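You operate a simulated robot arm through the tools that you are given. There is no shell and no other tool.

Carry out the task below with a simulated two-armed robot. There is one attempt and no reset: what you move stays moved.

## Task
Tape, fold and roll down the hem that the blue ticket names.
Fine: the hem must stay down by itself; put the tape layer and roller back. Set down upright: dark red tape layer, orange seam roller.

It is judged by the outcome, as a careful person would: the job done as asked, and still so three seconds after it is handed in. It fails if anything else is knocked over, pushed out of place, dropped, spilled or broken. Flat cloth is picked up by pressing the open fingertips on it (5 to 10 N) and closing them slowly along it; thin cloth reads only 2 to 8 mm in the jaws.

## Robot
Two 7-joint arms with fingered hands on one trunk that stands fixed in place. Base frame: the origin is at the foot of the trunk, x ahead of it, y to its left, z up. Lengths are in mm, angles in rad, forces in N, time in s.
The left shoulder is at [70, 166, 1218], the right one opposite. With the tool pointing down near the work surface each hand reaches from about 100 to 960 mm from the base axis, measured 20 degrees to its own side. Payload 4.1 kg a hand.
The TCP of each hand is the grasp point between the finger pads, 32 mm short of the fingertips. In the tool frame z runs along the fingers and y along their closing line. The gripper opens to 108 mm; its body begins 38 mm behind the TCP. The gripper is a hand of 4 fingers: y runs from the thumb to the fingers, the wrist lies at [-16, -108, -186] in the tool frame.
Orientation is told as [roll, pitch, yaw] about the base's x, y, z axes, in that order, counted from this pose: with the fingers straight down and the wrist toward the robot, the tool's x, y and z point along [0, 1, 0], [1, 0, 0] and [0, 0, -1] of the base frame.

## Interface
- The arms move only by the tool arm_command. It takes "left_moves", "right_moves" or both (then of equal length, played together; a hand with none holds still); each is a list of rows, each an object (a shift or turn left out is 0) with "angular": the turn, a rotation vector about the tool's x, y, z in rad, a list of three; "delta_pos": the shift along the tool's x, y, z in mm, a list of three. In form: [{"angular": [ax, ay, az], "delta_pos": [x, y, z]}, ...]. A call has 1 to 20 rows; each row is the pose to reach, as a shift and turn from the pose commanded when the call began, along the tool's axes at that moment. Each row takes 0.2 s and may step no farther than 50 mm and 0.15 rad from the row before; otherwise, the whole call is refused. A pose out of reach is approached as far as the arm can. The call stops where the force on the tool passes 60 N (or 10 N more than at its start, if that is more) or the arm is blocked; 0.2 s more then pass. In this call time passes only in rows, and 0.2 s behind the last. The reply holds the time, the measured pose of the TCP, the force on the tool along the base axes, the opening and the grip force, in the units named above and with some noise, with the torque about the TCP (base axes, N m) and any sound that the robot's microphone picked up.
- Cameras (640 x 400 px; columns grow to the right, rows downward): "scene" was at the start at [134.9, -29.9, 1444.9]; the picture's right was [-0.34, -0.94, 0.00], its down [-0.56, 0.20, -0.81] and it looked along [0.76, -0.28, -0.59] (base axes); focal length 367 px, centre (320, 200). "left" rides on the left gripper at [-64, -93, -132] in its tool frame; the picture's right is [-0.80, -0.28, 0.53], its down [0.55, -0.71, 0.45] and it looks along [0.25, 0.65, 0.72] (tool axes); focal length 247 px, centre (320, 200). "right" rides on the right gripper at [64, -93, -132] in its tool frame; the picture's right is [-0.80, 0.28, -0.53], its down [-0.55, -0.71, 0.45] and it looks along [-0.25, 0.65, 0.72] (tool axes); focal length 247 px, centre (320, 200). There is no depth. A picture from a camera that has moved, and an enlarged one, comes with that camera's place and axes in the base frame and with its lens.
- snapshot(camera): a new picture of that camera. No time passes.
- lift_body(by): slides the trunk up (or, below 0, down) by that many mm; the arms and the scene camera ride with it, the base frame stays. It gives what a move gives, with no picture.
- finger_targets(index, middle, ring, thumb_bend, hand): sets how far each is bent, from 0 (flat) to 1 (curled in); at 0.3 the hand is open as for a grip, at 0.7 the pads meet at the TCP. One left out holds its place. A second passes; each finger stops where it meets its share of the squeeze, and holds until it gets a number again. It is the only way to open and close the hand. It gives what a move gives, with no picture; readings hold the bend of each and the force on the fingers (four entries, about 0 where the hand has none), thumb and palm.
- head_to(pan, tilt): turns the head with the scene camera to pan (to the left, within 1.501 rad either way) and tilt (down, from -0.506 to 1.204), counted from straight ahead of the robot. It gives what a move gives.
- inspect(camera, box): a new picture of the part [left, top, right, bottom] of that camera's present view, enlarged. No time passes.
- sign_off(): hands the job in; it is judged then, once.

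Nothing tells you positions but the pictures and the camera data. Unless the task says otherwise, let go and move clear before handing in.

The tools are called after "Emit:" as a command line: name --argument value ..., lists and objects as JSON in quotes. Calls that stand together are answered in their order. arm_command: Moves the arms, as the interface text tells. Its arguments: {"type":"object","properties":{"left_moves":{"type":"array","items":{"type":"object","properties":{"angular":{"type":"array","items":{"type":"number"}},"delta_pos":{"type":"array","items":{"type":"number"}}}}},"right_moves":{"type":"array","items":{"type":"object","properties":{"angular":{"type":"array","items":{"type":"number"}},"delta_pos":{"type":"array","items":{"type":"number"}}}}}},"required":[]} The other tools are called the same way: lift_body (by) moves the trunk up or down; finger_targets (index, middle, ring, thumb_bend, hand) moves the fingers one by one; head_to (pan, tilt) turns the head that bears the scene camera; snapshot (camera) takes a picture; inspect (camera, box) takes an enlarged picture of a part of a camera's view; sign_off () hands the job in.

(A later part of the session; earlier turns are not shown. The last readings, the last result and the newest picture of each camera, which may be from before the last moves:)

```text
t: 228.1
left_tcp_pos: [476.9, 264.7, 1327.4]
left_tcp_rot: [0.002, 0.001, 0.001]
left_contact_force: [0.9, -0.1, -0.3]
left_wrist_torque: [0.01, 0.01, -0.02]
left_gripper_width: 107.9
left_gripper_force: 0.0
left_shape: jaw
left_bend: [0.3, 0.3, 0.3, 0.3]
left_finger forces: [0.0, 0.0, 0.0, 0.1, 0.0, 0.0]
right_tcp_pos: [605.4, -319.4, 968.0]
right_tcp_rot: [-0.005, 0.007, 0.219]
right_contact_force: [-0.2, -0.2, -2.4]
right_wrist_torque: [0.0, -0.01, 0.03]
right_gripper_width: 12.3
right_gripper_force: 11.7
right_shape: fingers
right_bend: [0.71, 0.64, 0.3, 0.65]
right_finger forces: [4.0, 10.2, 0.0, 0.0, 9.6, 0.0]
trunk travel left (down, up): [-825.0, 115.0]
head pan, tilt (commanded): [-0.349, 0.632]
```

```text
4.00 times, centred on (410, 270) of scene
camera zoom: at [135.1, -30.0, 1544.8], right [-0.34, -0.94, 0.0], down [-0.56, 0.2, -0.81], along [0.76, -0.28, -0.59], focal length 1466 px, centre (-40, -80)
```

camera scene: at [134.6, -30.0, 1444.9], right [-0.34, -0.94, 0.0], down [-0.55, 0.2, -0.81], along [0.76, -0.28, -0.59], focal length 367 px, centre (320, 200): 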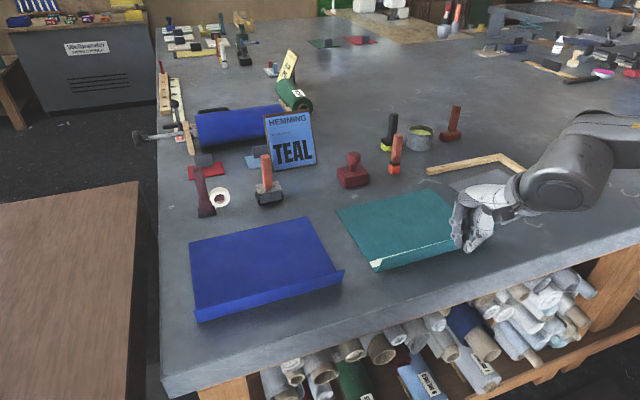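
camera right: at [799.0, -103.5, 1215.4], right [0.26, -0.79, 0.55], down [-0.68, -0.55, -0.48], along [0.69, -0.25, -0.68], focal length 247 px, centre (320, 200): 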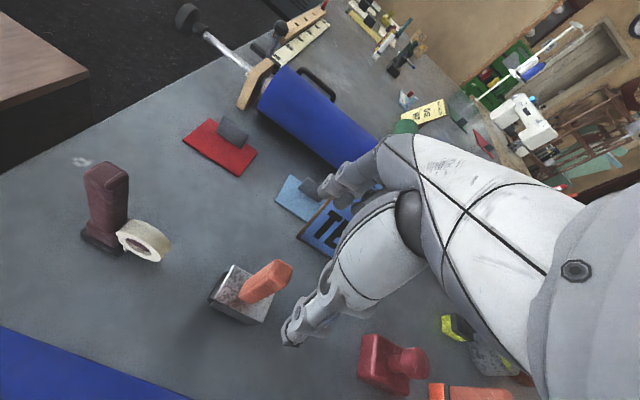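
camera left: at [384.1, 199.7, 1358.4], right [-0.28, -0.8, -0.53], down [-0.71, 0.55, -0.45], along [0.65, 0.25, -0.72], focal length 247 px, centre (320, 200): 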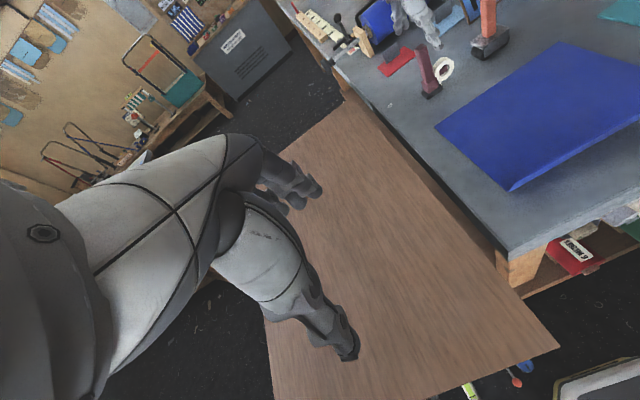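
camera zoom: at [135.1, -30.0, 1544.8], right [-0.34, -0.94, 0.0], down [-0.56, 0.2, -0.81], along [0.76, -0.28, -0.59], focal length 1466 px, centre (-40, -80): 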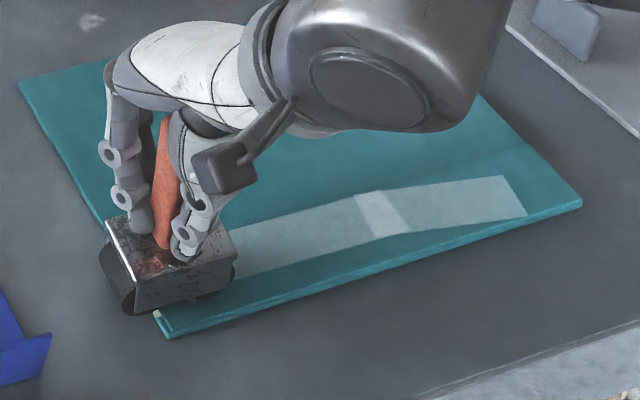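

It lost contact as the front drum dropped over the edge. I'll tip the roller nose-up a little and lower until the rear drum presses again.

Emit:
arm_command --right_moves '[{"delta_pos": [-3, 0, 0], "angular": [-0.0174, 0.078, 0]}, {"delta_pos": [-3, 0, 1.5], "angular": [-0.0174, 0.078, 0]}]'

Emit:
arm_command --right_moves '[{"delta_pos": [0.2, 0, 1.5]}]'

Emit:
arm_command --right_moves '[{"delta_pos": [0.2, 0, 1.5]}]'

Emit:
inspect --camera "scene" --box '[350, 220, 470, 320]'

```text
t: 228.7
left_tcp_pos: [476.5, 264.7, 1327.5]
left_tcp_rot: [0.001, 0.001, 0.0]
left_contact_force: [-0.3, -0.7, 0.0]
left_wrist_torque: [-0.02, 0.01, 0.03]
left_gripper_width: 107.7
left_gripper_force: 0.0
left_shape: jaw
left_bend: [0.3, 0.3, 0.3, 0.3]
left_finger forces: [0.1, 0.0, 0.0, 0.0, 0.1, 0.1]
right_tcp_pos: [606.9, -322.9, 967.9]
right_tcp_rot: [0.075, -0.012, 0.218]
right_contact_force: [0.1, 0.4, 0.4]
right_wrist_torque: [-0.05, 0.06, -0.02]
right_gripper_width: 12.1
right_gripper_force: 12.6
right_shape: fingers
right_bend: [0.71, 0.64, 0.3, 0.65]
right_finger forces: [4.2, 10.5, 0.0, 0.1, 9.8, 0.0]
trunk travel left (down, up): [-825.0, 115.0]
head pan, tilt (commanded): [-0.349, 0.632]
```

```text
t: 229.1
left_tcp_pos: [476.1, 263.7, 1327.0]
left_tcp_rot: [0.001, 0.001, 0.001]
left_contact_force: [-0.5, -0.8, -0.1]
left_wrist_torque: [0.0, -0.02, -0.02]
left_gripper_width: 107.3
left_gripper_force: 0.0
left_shape: jaw
left_bend: [0.3, 0.3, 0.3, 0.3]
left_finger forces: [0.1, 0.0, 0.0, 0.0, 0.0, 0.0]
right_tcp_pos: [607.3, -322.7, 965.9]
right_tcp_rot: [0.075, -0.014, 0.219]
right_contact_force: [0.3, 0.0, 2.8]
right_wrist_torque: [-0.05, 0.0, 0.01]
right_gripper_width: 12.3
right_gripper_force: 12.9
right_shape: fingers
right_bend: [0.71, 0.64, 0.3, 0.65]
right_finger forces: [4.6, 11.4, 0.1, 0.0, 9.6, 0.0]
trunk travel left (down, up): [-825.0, 115.0]
head pan, tilt (commanded): [-0.349, 0.632]
```

```text
t: 229.4
left_tcp_pos: [475.0, 264.3, 1328.0]
left_tcp_rot: [0.001, 0.0, -0.001]
left_contact_force: [-0.5, -0.3, 0.0]
left_wrist_torque: [-0.02, 0.0, -0.02]
left_gripper_width: 108.0
left_gripper_force: 0.2
left_shape: jaw
left_bend: [0.3, 0.3, 0.3, 0.3]
left_finger forces: [0.0, 0.1, 0.0, 0.0, 0.0, 0.1]
right_tcp_pos: [606.4, -319.7, 964.8]
right_tcp_rot: [0.077, -0.014, 0.219]
right_contact_force: [0.3, 0.8, 5.0]
right_wrist_torque: [-0.05, 0.01, 0.01]
right_gripper_width: 12.2
right_gripper_force: 13.6
right_shape: fingers
right_bend: [0.71, 0.64, 0.3, 0.65]
right_finger forces: [5.1, 12.0, 0.1, 0.0, 9.7, 0.1]
trunk travel left (down, up): [-825.0, 115.0]
head pan, tilt (commanded): [-0.349, 0.632]
```

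```text
4.00 times, centred on (410, 270) of scene
camera zoom: at [134.4, -29.0, 1545.0], right [-0.34, -0.94, 0.0], down [-0.55, 0.2, -0.81], along [0.76, -0.28, -0.59], focal length 1466 px, centre (-40, -80)
```

zoom: 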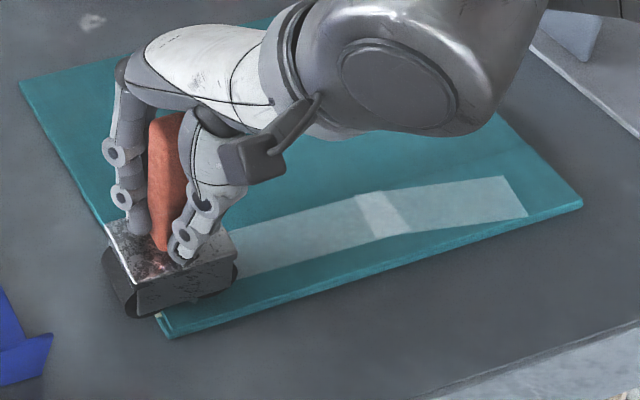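

About 7.5 N on the rear drum. Moving the last 14 mm.

Emit:
arm_command --right_moves '[{"delta_pos": [3.4, 0.75, 0.4]}, {"delta_pos": [6.8, 1.5, 0.8]}, {"delta_pos": [10.2, 2.25, 1.2]}, {"delta_pos": [13.6, 3, 1.6]}]'

Emit:
inspect --camera "scene" --box '[350, 220, 470, 320]'

```text
t: 230.4
left_tcp_pos: [477.2, 264.7, 1328.0]
left_tcp_rot: [0.0, -0.001, 0.001]
left_contact_force: [0.0, 0.6, -0.9]
left_wrist_torque: [0.02, 0.0, -0.01]
left_gripper_width: 107.5
left_gripper_force: 0.1
left_shape: jaw
left_bend: [0.3, 0.3, 0.3, 0.3]
left_finger forces: [0.1, 0.0, 0.0, 0.0, 0.0, 0.0]
right_tcp_pos: [606.2, -307.3, 962.9]
right_tcp_rot: [0.073, -0.012, 0.218]
right_contact_force: [1.9, -0.4, 2.4]
right_wrist_torque: [-0.12, 0.02, 0.05]
right_gripper_width: 12.3
right_gripper_force: 14.3
right_shape: fingers
right_bend: [0.71, 0.64, 0.3, 0.65]
right_finger forces: [5.8, 12.4, 0.1, 0.0, 9.7, 0.0]
trunk travel left (down, up): [-825.0, 115.0]
head pan, tilt (commanded): [-0.349, 0.632]
```

```text
4.00 times, centred on (410, 270) of scene
camera zoom: at [134.9, -29.5, 1544.9], right [-0.34, -0.94, 0.0], down [-0.56, 0.2, -0.81], along [0.76, -0.28, -0.59], focal length 1466 px, centre (-40, -80)
```

zoom: 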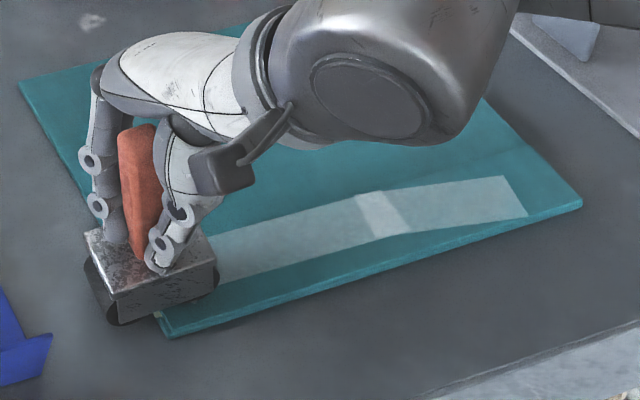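

The roller's centre has passed to about −313. Lifting off to inspect the hem.

Emit:
arm_command --right_moves '[{"delta_pos": [0, 0, -8]}, {"delta_pos": [0, 5, -25]}, {"delta_pos": [0, 25, -55]}, {"delta_pos": [0, 60, -75]}]'

Emit:
inspect --camera "scene" --box '[350, 220, 510, 330]'

Emit:
snapshot --camera "right"

```text
t: 231.4
left_tcp_pos: [478.8, 264.4, 1325.6]
left_tcp_rot: [0.001, 0.0, 0.0]
left_contact_force: [0.3, 0.1, -0.5]
left_wrist_torque: [-0.02, 0.03, -0.01]
left_gripper_width: 107.5
left_gripper_force: 0.2
left_shape: jaw
left_bend: [0.3, 0.3, 0.3, 0.3]
left_finger forces: [0.0, 0.0, 0.0, 0.0, 0.0, 0.0]
right_tcp_pos: [666.1, -297.8, 1038.3]
right_tcp_rot: [0.074, -0.01, 0.219]
right_contact_force: [0.5, 0.3, -2.8]
right_wrist_torque: [0.02, 0.02, -0.03]
right_gripper_width: 12.2
right_gripper_force: 12.0
right_shape: fingers
right_bend: [0.71, 0.64, 0.3, 0.65]
right_finger forces: [3.6, 9.8, 0.1, 0.0, 9.5, 0.0]
trunk travel left (down, up): [-825.0, 115.0]
head pan, tilt (commanded): [-0.349, 0.632]
```

```text
3.64 times, centred on (430, 275) of scene
camera zoom: at [137.5, -29.0, 1544.6], right [-0.34, -0.94, 0.0], down [-0.56, 0.2, -0.81], along [0.76, -0.28, -0.59], focal length 1333 px, centre (-80, -73)
```

zoom: 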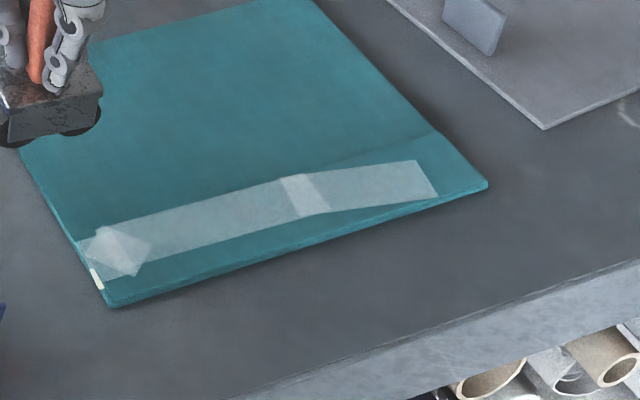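

```text
taken
camera right: at [562.8, -265.5, 1172.8], right [0.45, -0.75, 0.47], down [-0.57, -0.65, -0.49], along [0.68, -0.05, -0.73], focal length 247 px, centre (320, 200)
```

right: 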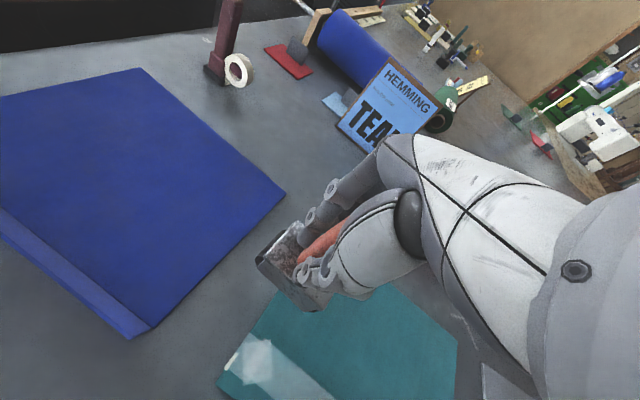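

The whole hem now stays down on its own. Only the last 35 mm at the −y end wasn't rolled, so I'll take the roller there and press that too.

Emit:
arm_command --right_moves '[{"angular": [0.001, -0.025, 0.111]}, {"angular": [0.001, -0.05, 0.222]}, {"angular": [0.002, -0.074, 0.334]}, {"delta_pos": [-39, -20, -3], "angular": [0.002, -0.074, 0.334]}, {"delta_pos": [-79, -40, -6], "angular": [0.002, -0.074, 0.334]}, {"delta_pos": [-118, -60, -9.3], "angular": [0.002, -0.074, 0.334]}, {"delta_pos": [-158, -80, -12.5], "angular": [0.002, -0.074, 0.334]}, {"delta_pos": [-197, -100, -15.6], "angular": [0.002, -0.074, 0.334]}, {"delta_pos": [-236.8, -120.4, -18.7], "angular": [0.002, -0.074, 0.334]}]'

Emit:
inspect --camera "scene" --box '[400, 200, 510, 310]'

```text
t: 233.4
left_tcp_pos: [474.8, 262.6, 1327.7]
left_tcp_rot: [0.001, 0.0, -0.001]
left_contact_force: [-0.2, 0.1, 0.2]
left_wrist_torque: [0.0, 0.03, 0.02]
left_gripper_width: 107.6
left_gripper_force: 0.1
left_shape: jaw
left_bend: [0.3, 0.3, 0.3, 0.3]
left_finger forces: [0.1, 0.0, 0.0, 0.1, 0.0, 0.1]
right_tcp_pos: [600.3, -557.8, 1037.6]
right_tcp_rot: [0.003, 0.003, -0.112]
right_contact_force: [0.6, -0.1, -2.2]
right_wrist_torque: [0.04, -0.02, -0.01]
right_gripper_width: 12.1
right_gripper_force: 11.5
right_shape: fingers
right_bend: [0.71, 0.64, 0.3, 0.65]
right_finger forces: [3.5, 9.6, 0.0, 0.1, 9.6, 0.0]
trunk travel left (down, up): [-825.0, 115.0]
head pan, tilt (commanded): [-0.349, 0.632]
```

```text
3.64 times, centred on (455, 255) of scene
camera zoom: at [134.4, -31.4, 1544.9], right [-0.34, -0.94, 0.0], down [-0.55, 0.2, -0.81], along [0.76, -0.28, -0.59], focal length 1333 px, centre (-171, 0)
```

zoom: 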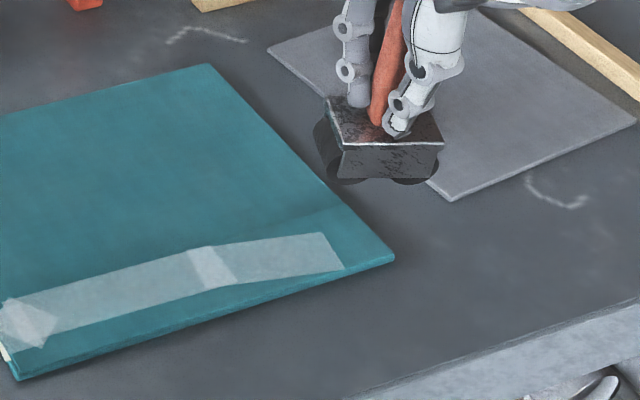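

The roller hangs tilted by about 0.12 in the grip. Trimming that and shifting it over the end of the hem before lowering.

Emit:
arm_command --right_moves '[{"delta_pos": [2.4, -5.8, 0], "angular": [0.007, 0.06, 0]}, {"delta_pos": [4.7, -11.6, 0], "angular": [0.0134, 0.119, 0]}, {"delta_pos": [4.7, -11.6, 20], "angular": [0.0134, 0.119, 0]}, {"delta_pos": [4.7, -11.6, 35], "angular": [0.0134, 0.119, 0]}]'

Emit:
inspect --camera "scene" --box '[420, 220, 510, 300]'

Emit:
inspect --camera "right" --box '[160, 180, 400, 370]'

```text
t: 234.4
left_tcp_pos: [476.5, 262.9, 1327.3]
left_tcp_rot: [0.0, 0.0, 0.0]
left_contact_force: [0.6, -0.3, 0.4]
left_wrist_torque: [0.0, 0.0, -0.01]
left_gripper_width: 107.7
left_gripper_force: 0.0
left_shape: jaw
left_bend: [0.3, 0.3, 0.3, 0.3]
left_finger forces: [0.0, 0.0, 0.0, 0.1, 0.1, 0.0]
right_tcp_pos: [588.5, -552.6, 1002.9]
right_tcp_rot: [0.12, 0.017, -0.115]
right_contact_force: [-0.7, 0.1, -1.8]
right_wrist_torque: [-0.01, 0.01, 0.02]
right_gripper_width: 12.4
right_gripper_force: 11.6
right_shape: fingers
right_bend: [0.71, 0.64, 0.3, 0.65]
right_finger forces: [3.4, 9.7, 0.0, 0.0, 9.5, 0.0]
trunk travel left (down, up): [-825.0, 115.0]
head pan, tilt (commanded): [-0.349, 0.632]
```

```text
5.00 times, centred on (465, 260) of scene
camera zoom: at [135.4, -30.7, 1544.9], right [-0.34, -0.94, 0.0], down [-0.56, 0.2, -0.81], along [0.76, -0.28, -0.59], focal length 1833 px, centre (-405, -100)
```

zoom: 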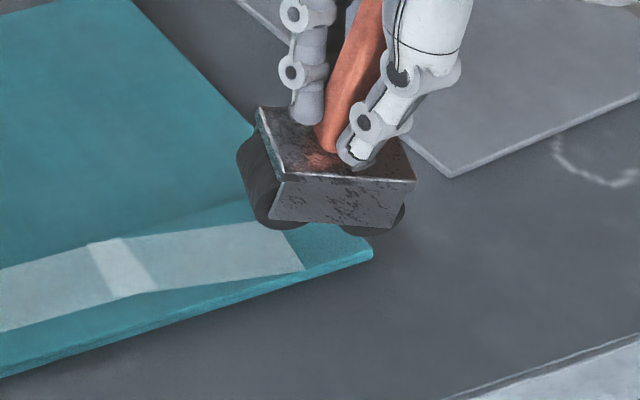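

```text
2.11 times, centred on (280, 275) of right
camera zoom: at [504.2, -493.2, 1143.0], right [0.19, -0.88, 0.43], down [-0.77, -0.41, -0.5], along [0.61, -0.23, -0.75], focal length 520 px, centre (404, 42)
```

zoom: 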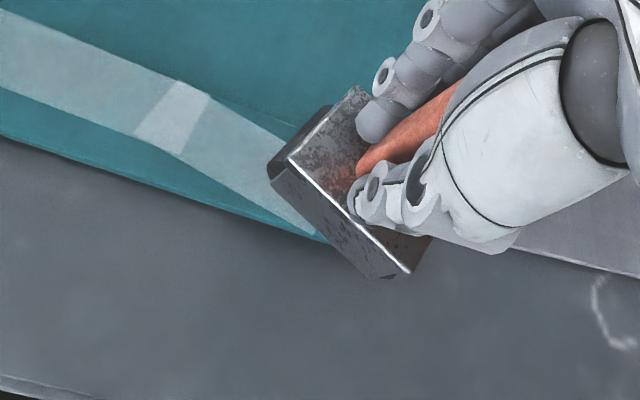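

Its centre is over (601, −565). Lowering to press the end of the hem.

Emit:
arm_command --right_moves '[{"delta_pos": [0, 0, 10]}, {"delta_pos": [0, 0, 20]}]'

Emit:
arm_command --right_moves '[{"delta_pos": [0, 0, 3]}]'

Emit:
arm_command --right_moves '[{"delta_pos": [0, 0, 2]}]'

Emit:
arm_command --right_moves '[{"delta_pos": [0, 0, 2]}]'

Emit:
inspect --camera "scene" --box '[420, 220, 510, 300]'

```text
t: 235.1
left_tcp_pos: [475.9, 262.1, 1326.2]
left_tcp_rot: [-0.001, 0.001, -0.001]
left_contact_force: [0.0, 0.1, 1.0]
left_wrist_torque: [-0.03, 0.02, 0.01]
left_gripper_width: 107.6
left_gripper_force: 0.0
left_shape: jaw
left_bend: [0.3, 0.3, 0.3, 0.3]
left_finger forces: [0.1, 0.0, 0.1, 0.1, 0.0, 0.0]
right_tcp_pos: [588.2, -549.5, 983.3]
right_tcp_rot: [0.119, 0.016, -0.115]
right_contact_force: [-1.0, -0.4, -1.9]
right_wrist_torque: [0.03, -0.03, -0.03]
right_gripper_width: 12.4
right_gripper_force: 11.5
right_shape: fingers
right_bend: [0.71, 0.64, 0.3, 0.65]
right_finger forces: [3.4, 9.6, 0.1, 0.1, 9.5, 0.1]
trunk travel left (down, up): [-825.0, 115.0]
head pan, tilt (commanded): [-0.349, 0.632]
```

```text
t: 235.4
left_tcp_pos: [476.9, 263.2, 1326.4]
left_tcp_rot: [-0.002, 0.0, 0.0]
left_contact_force: [-0.5, 0.3, 0.1]
left_wrist_torque: [0.02, 0.03, -0.02]
left_gripper_width: 107.5
left_gripper_force: 0.1
left_shape: jaw
left_bend: [0.3, 0.3, 0.3, 0.3]
left_finger forces: [0.1, 0.0, 0.0, 0.0, 0.0, 0.0]
right_tcp_pos: [588.7, -548.7, 980.4]
right_tcp_rot: [0.122, 0.016, -0.114]
right_contact_force: [-0.3, 1.1, -2.3]
right_wrist_torque: [-0.01, 0.0, 0.0]
right_gripper_width: 12.4
right_gripper_force: 10.8
right_shape: fingers
right_bend: [0.71, 0.64, 0.3, 0.65]
right_finger forces: [3.4, 9.7, 0.0, 0.0, 9.5, 0.1]
trunk travel left (down, up): [-825.0, 115.0]
head pan, tilt (commanded): [-0.349, 0.632]
```

```text
t: 235.8
left_tcp_pos: [475.8, 264.4, 1327.6]
left_tcp_rot: [0.0, 0.0, -0.001]
left_contact_force: [-0.1, 0.3, 1.0]
left_wrist_torque: [0.01, 0.01, -0.01]
left_gripper_width: 107.8
left_gripper_force: 0.1
left_shape: jaw
left_bend: [0.3, 0.3, 0.3, 0.3]
left_finger forces: [0.0, 0.0, 0.1, 0.0, 0.0, 0.1]
right_tcp_pos: [587.9, -548.7, 978.8]
right_tcp_rot: [0.121, 0.016, -0.114]
right_contact_force: [0.6, -0.1, -1.9]
right_wrist_torque: [-0.01, -0.01, -0.04]
right_gripper_width: 12.2
right_gripper_force: 11.1
right_shape: fingers
right_bend: [0.71, 0.64, 0.3, 0.65]
right_finger forces: [3.3, 9.6, 0.0, 0.0, 9.5, 0.1]
trunk travel left (down, up): [-825.0, 115.0]
head pan, tilt (commanded): [-0.349, 0.632]
```

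```text
t: 236.2
left_tcp_pos: [476.1, 263.3, 1327.1]
left_tcp_rot: [0.0, 0.0, -0.001]
left_contact_force: [0.2, 1.2, -1.0]
left_wrist_torque: [0.02, 0.02, 0.0]
left_gripper_width: 107.4
left_gripper_force: 0.0
left_shape: jaw
left_bend: [0.3, 0.3, 0.3, 0.3]
left_finger forces: [0.0, 0.0, 0.0, 0.1, 0.0, 0.0]
right_tcp_pos: [589.7, -548.9, 977.1]
right_tcp_rot: [0.119, 0.016, -0.114]
right_contact_force: [0.4, -0.6, -2.0]
right_wrist_torque: [-0.01, -0.01, -0.01]
right_gripper_width: 12.4
right_gripper_force: 11.4
right_shape: fingers
right_bend: [0.71, 0.64, 0.3, 0.65]
right_finger forces: [3.4, 9.6, 0.0, 0.0, 9.5, 0.0]
trunk travel left (down, up): [-825.0, 115.0]
head pan, tilt (commanded): [-0.349, 0.632]
```

```text
5.00 times, centred on (465, 260) of scene
camera zoom: at [135.3, -30.3, 1544.9], right [-0.34, -0.94, 0.0], down [-0.56, 0.2, -0.81], along [0.76, -0.28, -0.59], focal length 1833 px, centre (-405, -100)
```

zoom: 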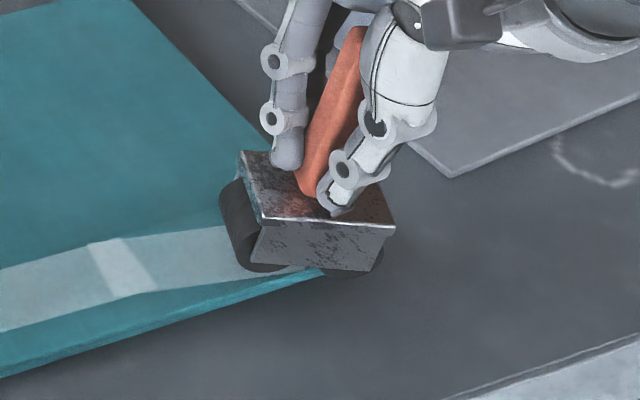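

With this much yaw the −y drum hangs off the corner. Since the hem now holds, I'll stand the roller on it at about y −546 and re-grip it square.

Emit:
arm_command --right_moves '[{"delta_pos": [7.5, 2, 0]}, {"delta_pos": [15.5, 4.25, 1.8]}]'

Emit:
arm_command --right_moves '[{"delta_pos": [0.2, 0, 2]}]'

Emit:
arm_command --right_moves '[{"delta_pos": [0.2, 0, 2]}]'

Emit:
inspect --camera "scene" --box '[420, 220, 510, 300]'

```text
t: 236.8
left_tcp_pos: [476.6, 263.7, 1327.9]
left_tcp_rot: [-0.001, 0.0, -0.001]
left_contact_force: [-0.2, -0.7, -0.1]
left_wrist_torque: [-0.01, -0.01, 0.04]
left_gripper_width: 107.8
left_gripper_force: 0.0
left_shape: jaw
left_bend: [0.3, 0.3, 0.3, 0.3]
left_finger forces: [0.0, 0.1, 0.1, 0.0, 0.0, 0.0]
right_tcp_pos: [595.9, -532.8, 977.9]
right_tcp_rot: [0.122, 0.015, -0.113]
right_contact_force: [0.2, 0.1, -2.2]
right_wrist_torque: [-0.01, 0.02, -0.01]
right_gripper_width: 12.3
right_gripper_force: 11.3
right_shape: fingers
right_bend: [0.71, 0.64, 0.3, 0.65]
right_finger forces: [3.4, 9.6, 0.0, 0.0, 9.5, 0.0]
trunk travel left (down, up): [-825.0, 115.0]
head pan, tilt (commanded): [-0.349, 0.632]
```

```text
t: 237.2
left_tcp_pos: [476.3, 263.3, 1327.2]
left_tcp_rot: [-0.001, 0.001, 0.0]
left_contact_force: [-0.8, -0.3, -0.6]
left_wrist_torque: [-0.01, 0.04, -0.04]
left_gripper_width: 107.5
left_gripper_force: 0.0
left_shape: jaw
left_bend: [0.3, 0.3, 0.3, 0.3]
left_finger forces: [0.0, 0.1, 0.0, 0.0, 0.0, 0.1]
right_tcp_pos: [595.0, -533.6, 975.4]
right_tcp_rot: [0.121, 0.014, -0.114]
right_contact_force: [-0.1, 0.2, -2.5]
right_wrist_torque: [0.0, 0.01, 0.0]
right_gripper_width: 12.7
right_gripper_force: 11.2
right_shape: fingers
right_bend: [0.71, 0.64, 0.3, 0.65]
right_finger forces: [3.4, 9.6, 0.1, 0.1, 9.5, 0.0]
trunk travel left (down, up): [-825.0, 115.0]
head pan, tilt (commanded): [-0.349, 0.632]
```

```text
t: 237.7
left_tcp_pos: [476.8, 262.8, 1328.1]
left_tcp_rot: [-0.001, 0.001, -0.001]
left_contact_force: [0.3, 0.6, -1.2]
left_wrist_torque: [0.03, 0.0, 0.01]
left_gripper_width: 107.4
left_gripper_force: 0.1
left_shape: jaw
left_bend: [0.3, 0.3, 0.3, 0.3]
left_finger forces: [0.1, 0.0, 0.0, 0.0, 0.0, 0.0]
right_tcp_pos: [594.6, -531.8, 973.4]
right_tcp_rot: [0.12, 0.016, -0.113]
right_contact_force: [-0.3, 0.2, -3.5]
right_wrist_torque: [0.02, 0.01, 0.02]
right_gripper_width: 12.6
right_gripper_force: 11.6
right_shape: fingers
right_bend: [0.71, 0.64, 0.3, 0.65]
right_finger forces: [3.3, 9.6, 0.0, 0.0, 9.4, 0.0]
trunk travel left (down, up): [-825.0, 115.0]
head pan, tilt (commanded): [-0.349, 0.632]
```

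```text
5.00 times, centred on (465, 260) of scene
camera zoom: at [135.2, -30.3, 1544.9], right [-0.34, -0.94, 0.0], down [-0.56, 0.2, -0.81], along [0.76, -0.28, -0.59], focal length 1833 px, centre (-405, -100)
```

zoom: 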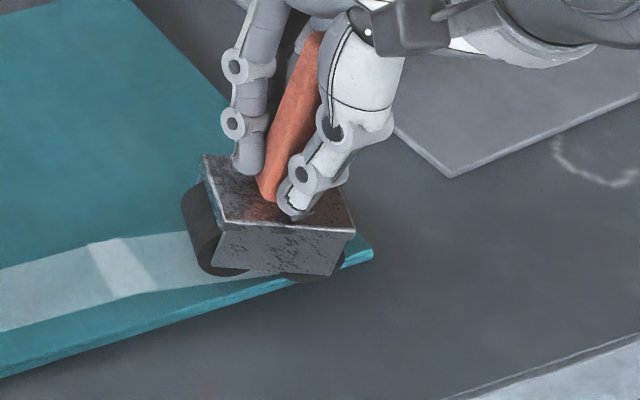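

Just about touching. A couple more steps.

Emit:
arm_command --right_moves '[{"delta_pos": [0.2, 0, 1.5]}]'

Emit:
arm_command --right_moves '[{"delta_pos": [0.2, 0, 1.5]}]'

Emit:
arm_command --right_moves '[{"delta_pos": [0.2, 0, 1.5]}]'

```text
t: 238.1
left_tcp_pos: [477.0, 263.7, 1326.9]
left_tcp_rot: [0.0, 0.0, -0.001]
left_contact_force: [0.0, -0.8, -0.2]
left_wrist_torque: [-0.01, -0.03, 0.01]
left_gripper_width: 107.9
left_gripper_force: 0.0
left_shape: jaw
left_bend: [0.3, 0.3, 0.3, 0.3]
left_finger forces: [0.1, 0.1, 0.0, 0.0, 0.0, 0.0]
right_tcp_pos: [595.1, -532.8, 971.3]
right_tcp_rot: [0.121, 0.017, -0.113]
right_contact_force: [-0.3, 0.2, -2.9]
right_wrist_torque: [0.0, -0.02, 0.02]
right_gripper_width: 12.6
right_gripper_force: 11.1
right_shape: fingers
right_bend: [0.71, 0.64, 0.3, 0.65]
right_finger forces: [3.3, 9.6, 0.0, 0.1, 9.5, 0.1]
trunk travel left (down, up): [-825.0, 115.0]
head pan, tilt (commanded): [-0.349, 0.632]
```

```text
t: 238.4
left_tcp_pos: [476.1, 264.4, 1326.0]
left_tcp_rot: [0.001, 0.001, -0.001]
left_contact_force: [1.2, 0.6, 0.1]
left_wrist_torque: [0.01, -0.02, 0.0]
left_gripper_width: 107.6
left_gripper_force: 0.0
left_shape: jaw
left_bend: [0.3, 0.3, 0.3, 0.3]
left_finger forces: [0.0, 0.1, 0.0, 0.1, 0.0, 0.0]
right_tcp_pos: [594.9, -532.3, 969.9]
right_tcp_rot: [0.12, 0.017, -0.114]
right_contact_force: [-0.6, 0.8, -1.3]
right_wrist_torque: [-0.02, -0.04, 0.02]
right_gripper_width: 12.3
right_gripper_force: 10.9
right_shape: fingers
right_bend: [0.71, 0.64, 0.3, 0.65]
right_finger forces: [3.3, 9.5, 0.0, 0.1, 9.6, 0.0]
trunk travel left (down, up): [-825.0, 115.0]
head pan, tilt (commanded): [-0.349, 0.632]
```

```text
t: 238.8
left_tcp_pos: [475.8, 265.0, 1326.9]
left_tcp_rot: [0.001, 0.0, 0.001]
left_contact_force: [0.2, 0.4, 0.1]
left_wrist_torque: [-0.03, 0.03, 0.0]
left_gripper_width: 107.6
left_gripper_force: 0.0
left_shape: jaw
left_bend: [0.3, 0.3, 0.3, 0.3]
left_finger forces: [0.1, 0.0, 0.0, 0.2, 0.0, 0.1]
right_tcp_pos: [594.0, -531.7, 968.1]
right_tcp_rot: [0.122, 0.016, -0.114]
right_contact_force: [-0.6, 0.1, -0.9]
right_wrist_torque: [-0.01, -0.02, -0.02]
right_gripper_width: 12.3
right_gripper_force: 11.6
right_shape: fingers
right_bend: [0.71, 0.64, 0.3, 0.65]
right_finger forces: [3.5, 9.8, 0.0, 0.0, 9.6, 0.1]
trunk travel left (down, up): [-825.0, 115.0]
head pan, tilt (commanded): [-0.349, 0.632]
```

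Emit:
arm_command --right_moves '[{"delta_pos": [0.2, 0, 1.5]}]'

Emit:
arm_command --right_moves '[{"delta_pos": [0.2, 0, 1.5]}]'

Emit:
inspect --camera "scene" --box '[420, 220, 510, 300]'

```text
t: 239.2
left_tcp_pos: [476.1, 264.5, 1328.6]
left_tcp_rot: [0.001, 0.001, 0.0]
left_contact_force: [0.6, 0.2, 0.4]
left_wrist_torque: [-0.01, -0.01, 0.03]
left_gripper_width: 107.6
left_gripper_force: 0.1
left_shape: jaw
left_bend: [0.3, 0.3, 0.3, 0.3]
left_finger forces: [0.0, 0.0, 0.0, 0.1, 0.1, 0.1]
right_tcp_pos: [596.0, -531.6, 968.3]
right_tcp_rot: [0.122, 0.015, -0.114]
right_contact_force: [1.0, -0.7, 1.7]
right_wrist_torque: [-0.05, -0.03, 0.0]
right_gripper_width: 12.2
right_gripper_force: 11.8
right_shape: fingers
right_bend: [0.71, 0.64, 0.3, 0.65]
right_finger forces: [3.7, 10.4, 0.1, 0.0, 9.6, 0.1]
trunk travel left (down, up): [-825.0, 115.0]
head pan, tilt (commanded): [-0.349, 0.632]
```

```text
t: 239.7
left_tcp_pos: [475.4, 265.0, 1327.6]
left_tcp_rot: [-0.001, -0.001, 0.0]
left_contact_force: [-0.4, 0.2, 0.1]
left_wrist_torque: [0.0, 0.02, 0.0]
left_gripper_width: 107.5
left_gripper_force: 0.0
left_shape: jaw
left_bend: [0.3, 0.3, 0.3, 0.3]
left_finger forces: [0.0, 0.0, 0.0, 0.0, 0.0, 0.0]
right_tcp_pos: [594.0, -530.2, 968.1]
right_tcp_rot: [0.119, 0.013, -0.113]
right_contact_force: [1.5, -0.9, 7.2]
right_wrist_torque: [-0.04, -0.04, 0.0]
right_gripper_width: 12.2
right_gripper_force: 12.3
right_shape: fingers
right_bend: [0.71, 0.64, 0.3, 0.65]
right_finger forces: [3.7, 11.7, 0.0, 0.1, 9.8, 0.1]
trunk travel left (down, up): [-825.0, 115.0]
head pan, tilt (commanded): [-0.349, 0.632]
```

```text
5.00 times, centred on (465, 260) of scene
camera zoom: at [134.2, -29.1, 1545.1], right [-0.34, -0.94, 0.0], down [-0.55, 0.2, -0.81], along [0.76, -0.28, -0.59], focal length 1833 px, centre (-405, -100)
```

zoom: 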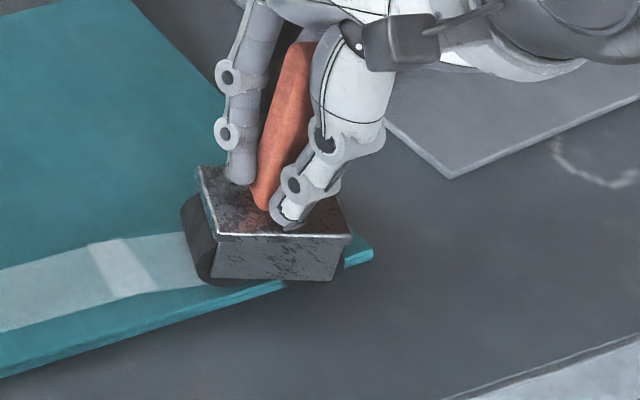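

The roller stands on the hem. Releasing, then turning the hand to match it.

Emit:
arm_command --right_moves '[{"delta_pos": [-0.1, 0, -1]}]'

Emit:
finger_targets --hand "right" --index 0.62 --middle 0.6 --thumb_bend 0.6

Emit:
finger_targets --hand "right" --index 0.46 --middle 0.46 --thumb_bend 0.46

Emit:
inspect --camera "scene" --box '[420, 210, 510, 300]'

```text
t: 240.1
left_tcp_pos: [476.8, 263.7, 1326.9]
left_tcp_rot: [-0.001, 0.001, 0.0]
left_contact_force: [-0.3, -0.2, -0.6]
left_wrist_torque: [0.0, 0.0, -0.01]
left_gripper_width: 107.5
left_gripper_force: 0.1
left_shape: jaw
left_bend: [0.3, 0.3, 0.3, 0.3]
left_finger forces: [0.0, 0.0, 0.0, 0.1, 0.0, 0.0]
right_tcp_pos: [594.9, -530.6, 966.6]
right_tcp_rot: [0.119, 0.013, -0.111]
right_contact_force: [1.6, -0.5, 6.0]
right_wrist_torque: [-0.04, -0.02, -0.01]
right_gripper_width: 12.4
right_gripper_force: 12.8
right_shape: fingers
right_bend: [0.71, 0.64, 0.3, 0.65]
right_finger forces: [3.8, 11.7, 0.1, 0.0, 9.9, 0.1]
trunk travel left (down, up): [-825.0, 115.0]
head pan, tilt (commanded): [-0.349, 0.632]
```

```text
t: 241.1
left_tcp_pos: [475.7, 264.5, 1327.8]
left_tcp_rot: [0.0, 0.0, 0.002]
left_contact_force: [-0.1, 0.3, 0.2]
left_wrist_torque: [-0.01, -0.01, 0.0]
left_gripper_width: 107.6
left_gripper_force: 0.1
left_shape: jaw
left_bend: [0.3, 0.3, 0.3, 0.3]
left_finger forces: [0.0, 0.0, 0.0, 0.1, 0.0, 0.0]
right_tcp_pos: [594.6, -531.8, 965.6]
right_tcp_rot: [0.119, 0.016, -0.113]
right_contact_force: [-1.0, -0.2, 2.7]
right_wrist_torque: [0.01, 0.02, 0.02]
right_gripper_width: 25.9
right_gripper_force: 1.5
right_shape: fingers
right_bend: [0.62, 0.61, 0.3, 0.6]
right_finger forces: [0.1, 2.7, 0.0, 0.0, 0.0, 0.0]
trunk travel left (down, up): [-825.0, 115.0]
head pan, tilt (commanded): [-0.349, 0.632]
```

```text
t: 242.1
left_tcp_pos: [476.6, 263.9, 1326.8]
left_tcp_rot: [0.001, -0.001, -0.001]
left_contact_force: [0.2, -0.6, -0.3]
left_wrist_torque: [-0.01, 0.04, -0.02]
left_gripper_width: 107.6
left_gripper_force: 0.1
left_shape: jaw
left_bend: [0.3, 0.3, 0.3, 0.3]
left_finger forces: [0.0, 0.0, 0.1, 0.0, 0.0, 0.0]
right_tcp_pos: [594.7, -532.2, 966.0]
right_tcp_rot: [0.122, 0.015, -0.112]
right_contact_force: [-0.6, 0.9, -0.4]
right_wrist_torque: [-0.02, -0.01, 0.04]
right_gripper_width: 65.9
right_gripper_force: 0.0
right_shape: fingers
right_bend: [0.46, 0.46, 0.3, 0.46]
right_finger forces: [0.1, 0.0, 0.1, 0.1, 0.1, 0.0]
trunk travel left (down, up): [-825.0, 115.0]
head pan, tilt (commanded): [-0.349, 0.632]
```

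```text
4.44 times, centred on (465, 255) of scene
camera zoom: at [135.1, -30.0, 1544.9], right [-0.34, -0.94, 0.0], down [-0.56, 0.2, -0.81], along [0.76, -0.28, -0.59], focal length 1630 px, centre (-324, -44)
```

zoom: 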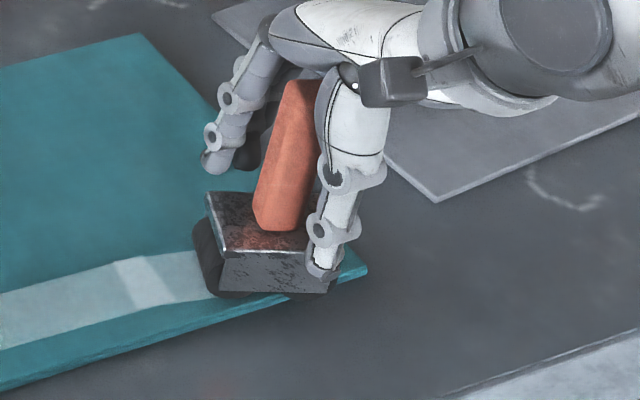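

Standing steady. Raising slightly and rotating the hand to yaw −0.36.

Emit:
arm_command --right_moves '[{"delta_pos": [1.5, 1, -12]}, {"delta_pos": [1, 4, -15], "angular": [-0.028, -0.057, 0.122]}, {"delta_pos": [0.5, 6.2, -15], "angular": [-0.057, -0.114, 0.244]}]'

Emit:
inspect --camera "scene" --box '[420, 210, 510, 300]'

Emit:
inspect --camera "right" --box '[180, 180, 400, 350]'

```text
t: 242.8
left_tcp_pos: [477.2, 265.7, 1326.6]
left_tcp_rot: [0.0, 0.0, 0.0]
left_contact_force: [0.0, 0.0, 0.0]
left_wrist_torque: [0.02, -0.01, 0.0]
left_gripper_width: 107.7
left_gripper_force: 0.0
left_shape: jaw
left_bend: [0.3, 0.3, 0.3, 0.3]
left_finger forces: [0.0, 0.0, 0.0, 0.0, 0.0, 0.0]
right_tcp_pos: [600.5, -532.9, 981.3]
right_tcp_rot: [0.006, -0.025, -0.362]
right_contact_force: [-0.3, 0.2, -0.5]
right_wrist_torque: [0.03, 0.03, 0.0]
right_gripper_width: 66.2
right_gripper_force: 0.0
right_shape: fingers
right_bend: [0.46, 0.46, 0.3, 0.46]
right_finger forces: [0.0, 0.0, 0.0, 0.0, 0.0, 0.1]
trunk travel left (down, up): [-825.0, 115.0]
head pan, tilt (commanded): [-0.349, 0.632]
```

```text
4.44 times, centred on (465, 255) of scene
camera zoom: at [135.5, -29.2, 1544.8], right [-0.34, -0.94, 0.0], down [-0.56, 0.2, -0.81], along [0.76, -0.28, -0.59], focal length 1630 px, centre (-324, -44)
```

zoom: 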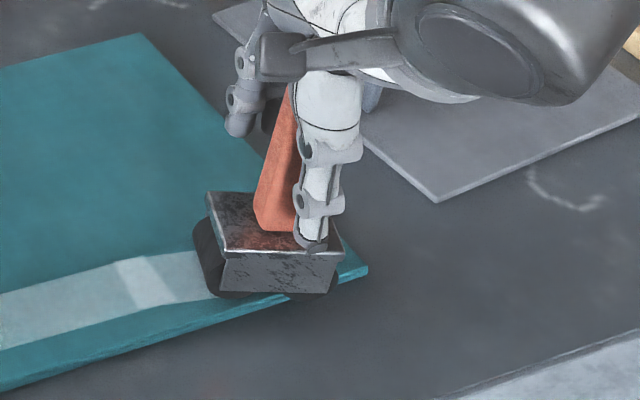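

```text
2.35 times, centred on (290, 265) of right
camera zoom: at [533.7, -438.9, 1111.5], right [-0.03, -0.84, 0.53], down [-0.84, -0.27, -0.47], along [0.54, -0.46, -0.7], focal length 581 px, centre (391, 47)
```

zoom: 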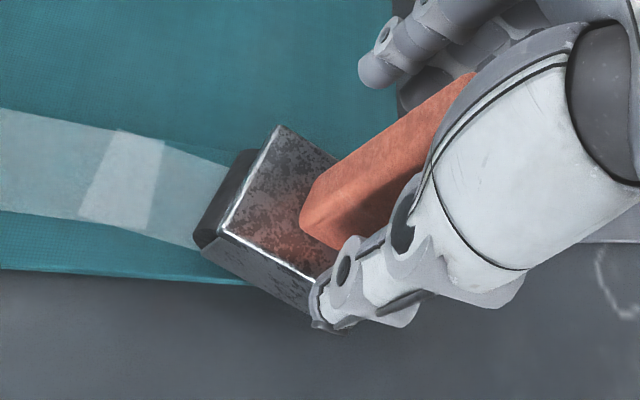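

Aligned with the roller now. Lowering and gripping flush.

Emit:
arm_command --right_moves '[{"delta_pos": [0, 0, 5]}, {"delta_pos": [0, 0, 9]}]'

Emit:
finger_targets --hand "right" --index 0.58 --middle 0.58 --thumb_bend 0.57

Emit:
finger_targets --hand "right" --index 0.7 --middle 0.7 --thumb_bend 0.69

Emit:
inspect --camera "scene" --box '[420, 210, 510, 300]'

```text
t: 243.4
left_tcp_pos: [476.2, 264.3, 1327.2]
left_tcp_rot: [0.0, -0.002, 0.001]
left_contact_force: [0.1, -0.5, 0.3]
left_wrist_torque: [0.0, 0.04, 0.01]
left_gripper_width: 107.4
left_gripper_force: 0.1
left_shape: jaw
left_bend: [0.3, 0.3, 0.3, 0.3]
left_finger forces: [0.0, 0.1, 0.1, 0.1, 0.0, 0.0]
right_tcp_pos: [601.7, -531.6, 972.5]
right_tcp_rot: [0.006, -0.026, -0.36]
right_contact_force: [-0.2, -0.6, -1.8]
right_wrist_torque: [0.0, -0.02, -0.03]
right_gripper_width: 66.2
right_gripper_force: 0.0
right_shape: fingers
right_bend: [0.46, 0.46, 0.3, 0.46]
right_finger forces: [0.0, 0.0, 0.0, 0.0, 0.0, 0.0]
trunk travel left (down, up): [-825.0, 115.0]
head pan, tilt (commanded): [-0.349, 0.632]
```

```text
t: 244.4
left_tcp_pos: [476.1, 264.5, 1326.8]
left_tcp_rot: [0.001, -0.001, -0.001]
left_contact_force: [0.3, 0.1, 0.1]
left_wrist_torque: [0.03, 0.0, 0.01]
left_gripper_width: 107.5
left_gripper_force: 0.0
left_shape: jaw
left_bend: [0.3, 0.3, 0.3, 0.3]
left_finger forces: [0.0, 0.0, 0.0, 0.0, 0.1, 0.0]
right_tcp_pos: [601.4, -532.9, 973.1]
right_tcp_rot: [0.009, -0.027, -0.36]
right_contact_force: [-1.0, -0.2, 0.0]
right_wrist_torque: [0.0, 0.0, -0.03]
right_gripper_width: 38.8
right_gripper_force: 0.2
right_shape: fingers
right_bend: [0.57, 0.57, 0.3, 0.56]
right_finger forces: [0.0, 0.0, 0.0, 0.0, 0.2, 0.0]
trunk travel left (down, up): [-825.0, 115.0]
head pan, tilt (commanded): [-0.349, 0.632]
```

```text
t: 245.4
left_tcp_pos: [475.8, 263.3, 1327.6]
left_tcp_rot: [0.0, -0.001, -0.001]
left_contact_force: [0.6, -0.5, -0.5]
left_wrist_torque: [0.0, 0.0, 0.0]
left_gripper_width: 107.5
left_gripper_force: 0.0
left_shape: jaw
left_bend: [0.3, 0.3, 0.3, 0.3]
left_finger forces: [0.1, 0.0, 0.0, 0.0, 0.0, 0.0]
right_tcp_pos: [599.6, -533.1, 972.9]
right_tcp_rot: [0.009, -0.027, -0.359]
right_contact_force: [-1.6, 0.5, -0.4]
right_wrist_torque: [0.01, 0.03, 0.01]
right_gripper_width: 21.2
right_gripper_force: 7.0
right_shape: fingers
right_bend: [0.65, 0.67, 0.3, 0.63]
right_finger forces: [3.2, 3.5, 0.1, 0.0, 7.3, 0.0]
trunk travel left (down, up): [-825.0, 115.0]
head pan, tilt (commanded): [-0.349, 0.632]
```

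```text
4.44 times, centred on (465, 255) of scene
camera zoom: at [134.9, -29.9, 1544.9], right [-0.34, -0.94, 0.0], down [-0.56, 0.2, -0.81], along [0.76, -0.28, -0.59], focal length 1630 px, centre (-324, -44)
```

zoom: 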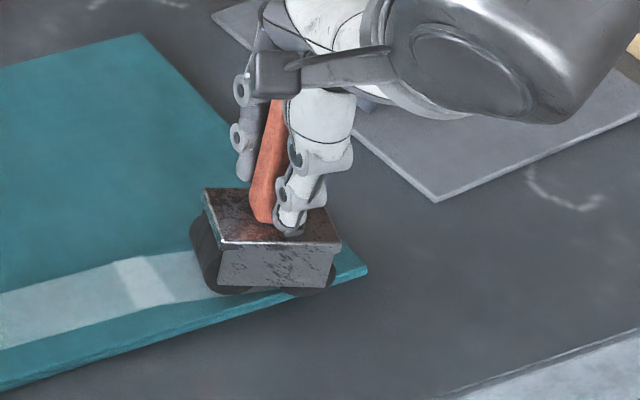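

A flush 7 N grip. Lifting 8 mm, rotating the hand +0.22 and moving to (606, −546).

Emit:
arm_command --right_moves '[{"delta_pos": [0, 0, -8]}, {"delta_pos": [-3.6, 4.5, -8], "angular": [0, 0, -0.11]}, {"delta_pos": [-7.2, 9.1, -8], "angular": [0, 0, -0.22]}]'

Emit:
inspect --camera "scene" --box '[420, 210, 510, 300]'

```text
t: 246.2
left_tcp_pos: [476.5, 263.6, 1327.0]
left_tcp_rot: [-0.001, 0.001, -0.001]
left_contact_force: [0.4, -0.4, -0.3]
left_wrist_torque: [0.0, 0.02, 0.02]
left_gripper_width: 107.5
left_gripper_force: 0.1
left_shape: jaw
left_bend: [0.3, 0.3, 0.3, 0.3]
left_finger forces: [0.0, 0.0, 0.0, 0.0, 0.0, 0.0]
right_tcp_pos: [606.5, -542.9, 980.7]
right_tcp_rot: [0.003, -0.027, -0.137]
right_contact_force: [-0.3, -1.3, -2.3]
right_wrist_torque: [0.05, -0.01, -0.02]
right_gripper_width: 21.1
right_gripper_force: 6.2
right_shape: fingers
right_bend: [0.66, 0.67, 0.3, 0.63]
right_finger forces: [3.1, 3.3, 0.1, 0.0, 6.5, 0.0]
trunk travel left (down, up): [-825.0, 115.0]
head pan, tilt (commanded): [-0.349, 0.632]
```

```text
4.44 times, centred on (465, 255) of scene
camera zoom: at [135.5, -30.9, 1544.8], right [-0.34, -0.94, 0.0], down [-0.56, 0.2, -0.81], along [0.76, -0.28, -0.59], focal length 1630 px, centre (-324, -44)
```

zoom: 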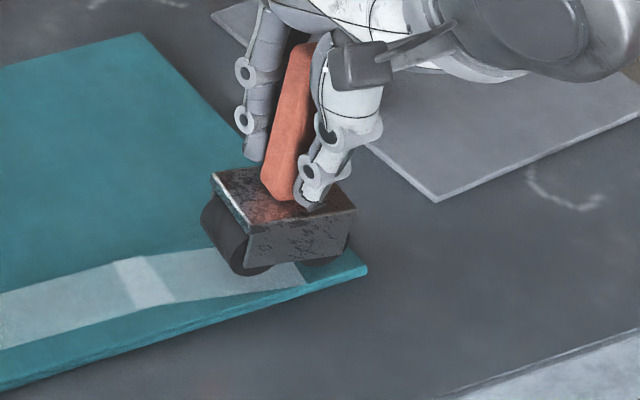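

Better aligned; a small pitch trim and a 5 mm shift toward the crease, then down to contact.

Emit:
arm_command --right_moves '[{"delta_pos": [-0.7, -5, 0], "angular": [0.1, -0.014, 0]}, {"delta_pos": [-0.7, -4.8, 4], "angular": [0.1, -0.014, 0]}]'

Emit:
arm_command --right_moves '[{"delta_pos": [0, 0.14, 2]}]'

Emit:
arm_command --right_moves '[{"delta_pos": [0, 0.14, 2]}]'

Emit:
inspect --camera "scene" --box '[420, 210, 510, 300]'

```text
t: 246.8
left_tcp_pos: [476.9, 263.2, 1327.2]
left_tcp_rot: [0.0, 0.0, 0.001]
left_contact_force: [1.2, -1.3, -0.3]
left_wrist_torque: [-0.04, -0.02, 0.0]
left_gripper_width: 107.7
left_gripper_force: 0.0
left_shape: jaw
left_bend: [0.3, 0.3, 0.3, 0.3]
left_finger forces: [0.0, 0.0, 0.0, 0.0, 0.1, 0.0]
right_tcp_pos: [602.6, -543.3, 975.4]
right_tcp_rot: [-0.01, 0.074, -0.141]
right_contact_force: [1.3, -0.6, -2.5]
right_wrist_torque: [0.01, -0.02, 0.04]
right_gripper_width: 20.9
right_gripper_force: 7.0
right_shape: fingers
right_bend: [0.66, 0.67, 0.3, 0.63]
right_finger forces: [3.3, 3.3, 0.0, 0.0, 6.5, 0.1]
trunk travel left (down, up): [-825.0, 115.0]
head pan, tilt (commanded): [-0.349, 0.632]
```

```text
t: 247.2
left_tcp_pos: [477.0, 263.6, 1327.6]
left_tcp_rot: [0.0, -0.001, 0.0]
left_contact_force: [-0.1, 0.4, 0.3]
left_wrist_torque: [0.0, 0.02, -0.01]
left_gripper_width: 107.6
left_gripper_force: 0.1
left_shape: jaw
left_bend: [0.3, 0.3, 0.3, 0.3]
left_finger forces: [0.1, 0.0, 0.1, 0.0, 0.0, 0.0]
right_tcp_pos: [602.8, -542.7, 973.4]
right_tcp_rot: [-0.013, 0.073, -0.141]
right_contact_force: [-0.4, 0.4, -2.6]
right_wrist_torque: [-0.06, -0.01, -0.01]
right_gripper_width: 21.1
right_gripper_force: 6.9
right_shape: fingers
right_bend: [0.66, 0.67, 0.3, 0.63]
right_finger forces: [3.4, 3.3, 0.0, 0.0, 6.3, 0.0]
trunk travel left (down, up): [-825.0, 115.0]
head pan, tilt (commanded): [-0.349, 0.632]
```

```text
t: 247.7
left_tcp_pos: [475.8, 263.8, 1327.0]
left_tcp_rot: [0.001, 0.0, 0.001]
left_contact_force: [-0.5, 0.0, -1.4]
left_wrist_torque: [0.0, -0.02, 0.03]
left_gripper_width: 107.3
left_gripper_force: 0.0
left_shape: jaw
left_bend: [0.3, 0.3, 0.3, 0.3]
left_finger forces: [0.0, 0.0, 0.0, 0.1, 0.1, 0.0]
right_tcp_pos: [601.0, -544.0, 973.7]
right_tcp_rot: [-0.013, 0.073, -0.137]
right_contact_force: [-0.1, -0.3, -1.0]
right_wrist_torque: [0.02, -0.02, -0.01]
right_gripper_width: 21.0
right_gripper_force: 7.1
right_shape: fingers
right_bend: [0.66, 0.67, 0.3, 0.63]
right_finger forces: [3.2, 3.4, 0.1, 0.0, 6.8, 0.1]
trunk travel left (down, up): [-825.0, 115.0]
head pan, tilt (commanded): [-0.349, 0.632]
```

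```text
4.44 times, centred on (465, 255) of scene
camera zoom: at [134.7, -29.7, 1545.0], right [-0.34, -0.94, 0.0], down [-0.56, 0.2, -0.81], along [0.76, -0.28, -0.59], focal length 1630 px, centre (-324, -44)
```

zoom: 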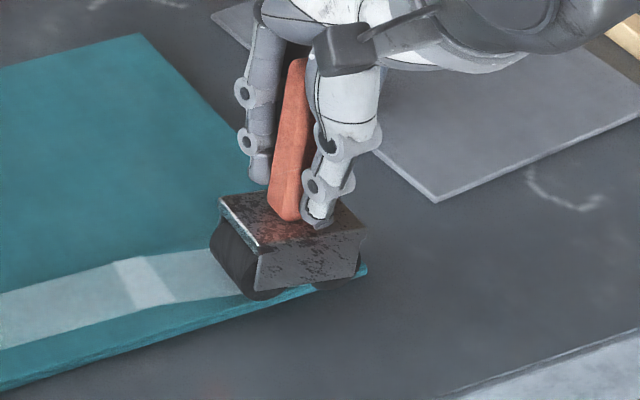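

Positioned at centre (608, −549), nearly touching. Pressing to about 9 N and rolling toward the −y end.

Emit:
arm_command --right_moves '[{"delta_pos": [0, 0.1, 1.5]}]'

Emit:
arm_command --right_moves '[{"delta_pos": [0, 0.1, 1.5]}]'

Emit:
arm_command --right_moves '[{"delta_pos": [0, 0.1, 1]}]'

```text
t: 248.1
left_tcp_pos: [475.1, 264.4, 1328.2]
left_tcp_rot: [-0.001, 0.0, 0.0]
left_contact_force: [-0.1, -0.3, -0.6]
left_wrist_torque: [-0.02, -0.01, 0.0]
left_gripper_width: 107.3
left_gripper_force: 0.0
left_shape: jaw
left_bend: [0.3, 0.3, 0.3, 0.3]
left_finger forces: [0.1, 0.0, 0.1, 0.0, 0.0, 0.1]
right_tcp_pos: [602.1, -542.2, 971.9]
right_tcp_rot: [-0.012, 0.071, -0.143]
right_contact_force: [-0.4, 0.2, 3.9]
right_wrist_torque: [-0.04, 0.05, 0.03]
right_gripper_width: 20.5
right_gripper_force: 7.3
right_shape: fingers
right_bend: [0.66, 0.67, 0.3, 0.63]
right_finger forces: [3.3, 3.3, 0.0, 0.1, 8.0, 0.0]
trunk travel left (down, up): [-825.0, 115.0]
head pan, tilt (commanded): [-0.349, 0.632]
```

```text
t: 248.4
left_tcp_pos: [475.0, 263.9, 1327.4]
left_tcp_rot: [-0.002, -0.001, 0.002]
left_contact_force: [-0.5, 0.4, 0.5]
left_wrist_torque: [0.0, 0.02, 0.0]
left_gripper_width: 107.6
left_gripper_force: 0.2
left_shape: jaw
left_bend: [0.3, 0.3, 0.3, 0.3]
left_finger forces: [0.0, 0.0, 0.0, 0.0, 0.0, 0.0]
right_tcp_pos: [600.4, -541.7, 971.2]
right_tcp_rot: [-0.013, 0.074, -0.14]
right_contact_force: [-1.7, 0.7, 7.4]
right_wrist_torque: [0.0, 0.07, -0.04]
right_gripper_width: 20.4
right_gripper_force: 7.5
right_shape: fingers
right_bend: [0.67, 0.67, 0.3, 0.62]
right_finger forces: [3.2, 3.2, 0.0, 0.0, 9.0, 0.0]
trunk travel left (down, up): [-825.0, 115.0]
head pan, tilt (commanded): [-0.349, 0.632]
```

```text
t: 248.8
left_tcp_pos: [474.3, 265.9, 1327.3]
left_tcp_rot: [-0.003, -0.003, 0.0]
left_contact_force: [-0.9, 0.0, -0.4]
left_wrist_torque: [0.01, -0.01, 0.0]
left_gripper_width: 107.5
left_gripper_force: 0.1
left_shape: jaw
left_bend: [0.3, 0.3, 0.3, 0.3]
left_finger forces: [0.1, 0.0, 0.0, 0.1, 0.0, 0.0]
right_tcp_pos: [601.2, -541.8, 970.9]
right_tcp_rot: [-0.013, 0.071, -0.143]
right_contact_force: [-2.4, 0.4, 10.2]
right_wrist_torque: [-0.02, 0.2, -0.03]
right_gripper_width: 20.7
right_gripper_force: 7.8
right_shape: fingers
right_bend: [0.67, 0.68, 0.3, 0.62]
right_finger forces: [2.8, 3.2, 0.0, 0.0, 9.6, 0.0]
trunk travel left (down, up): [-825.0, 115.0]
head pan, tilt (commanded): [-0.349, 0.632]
```

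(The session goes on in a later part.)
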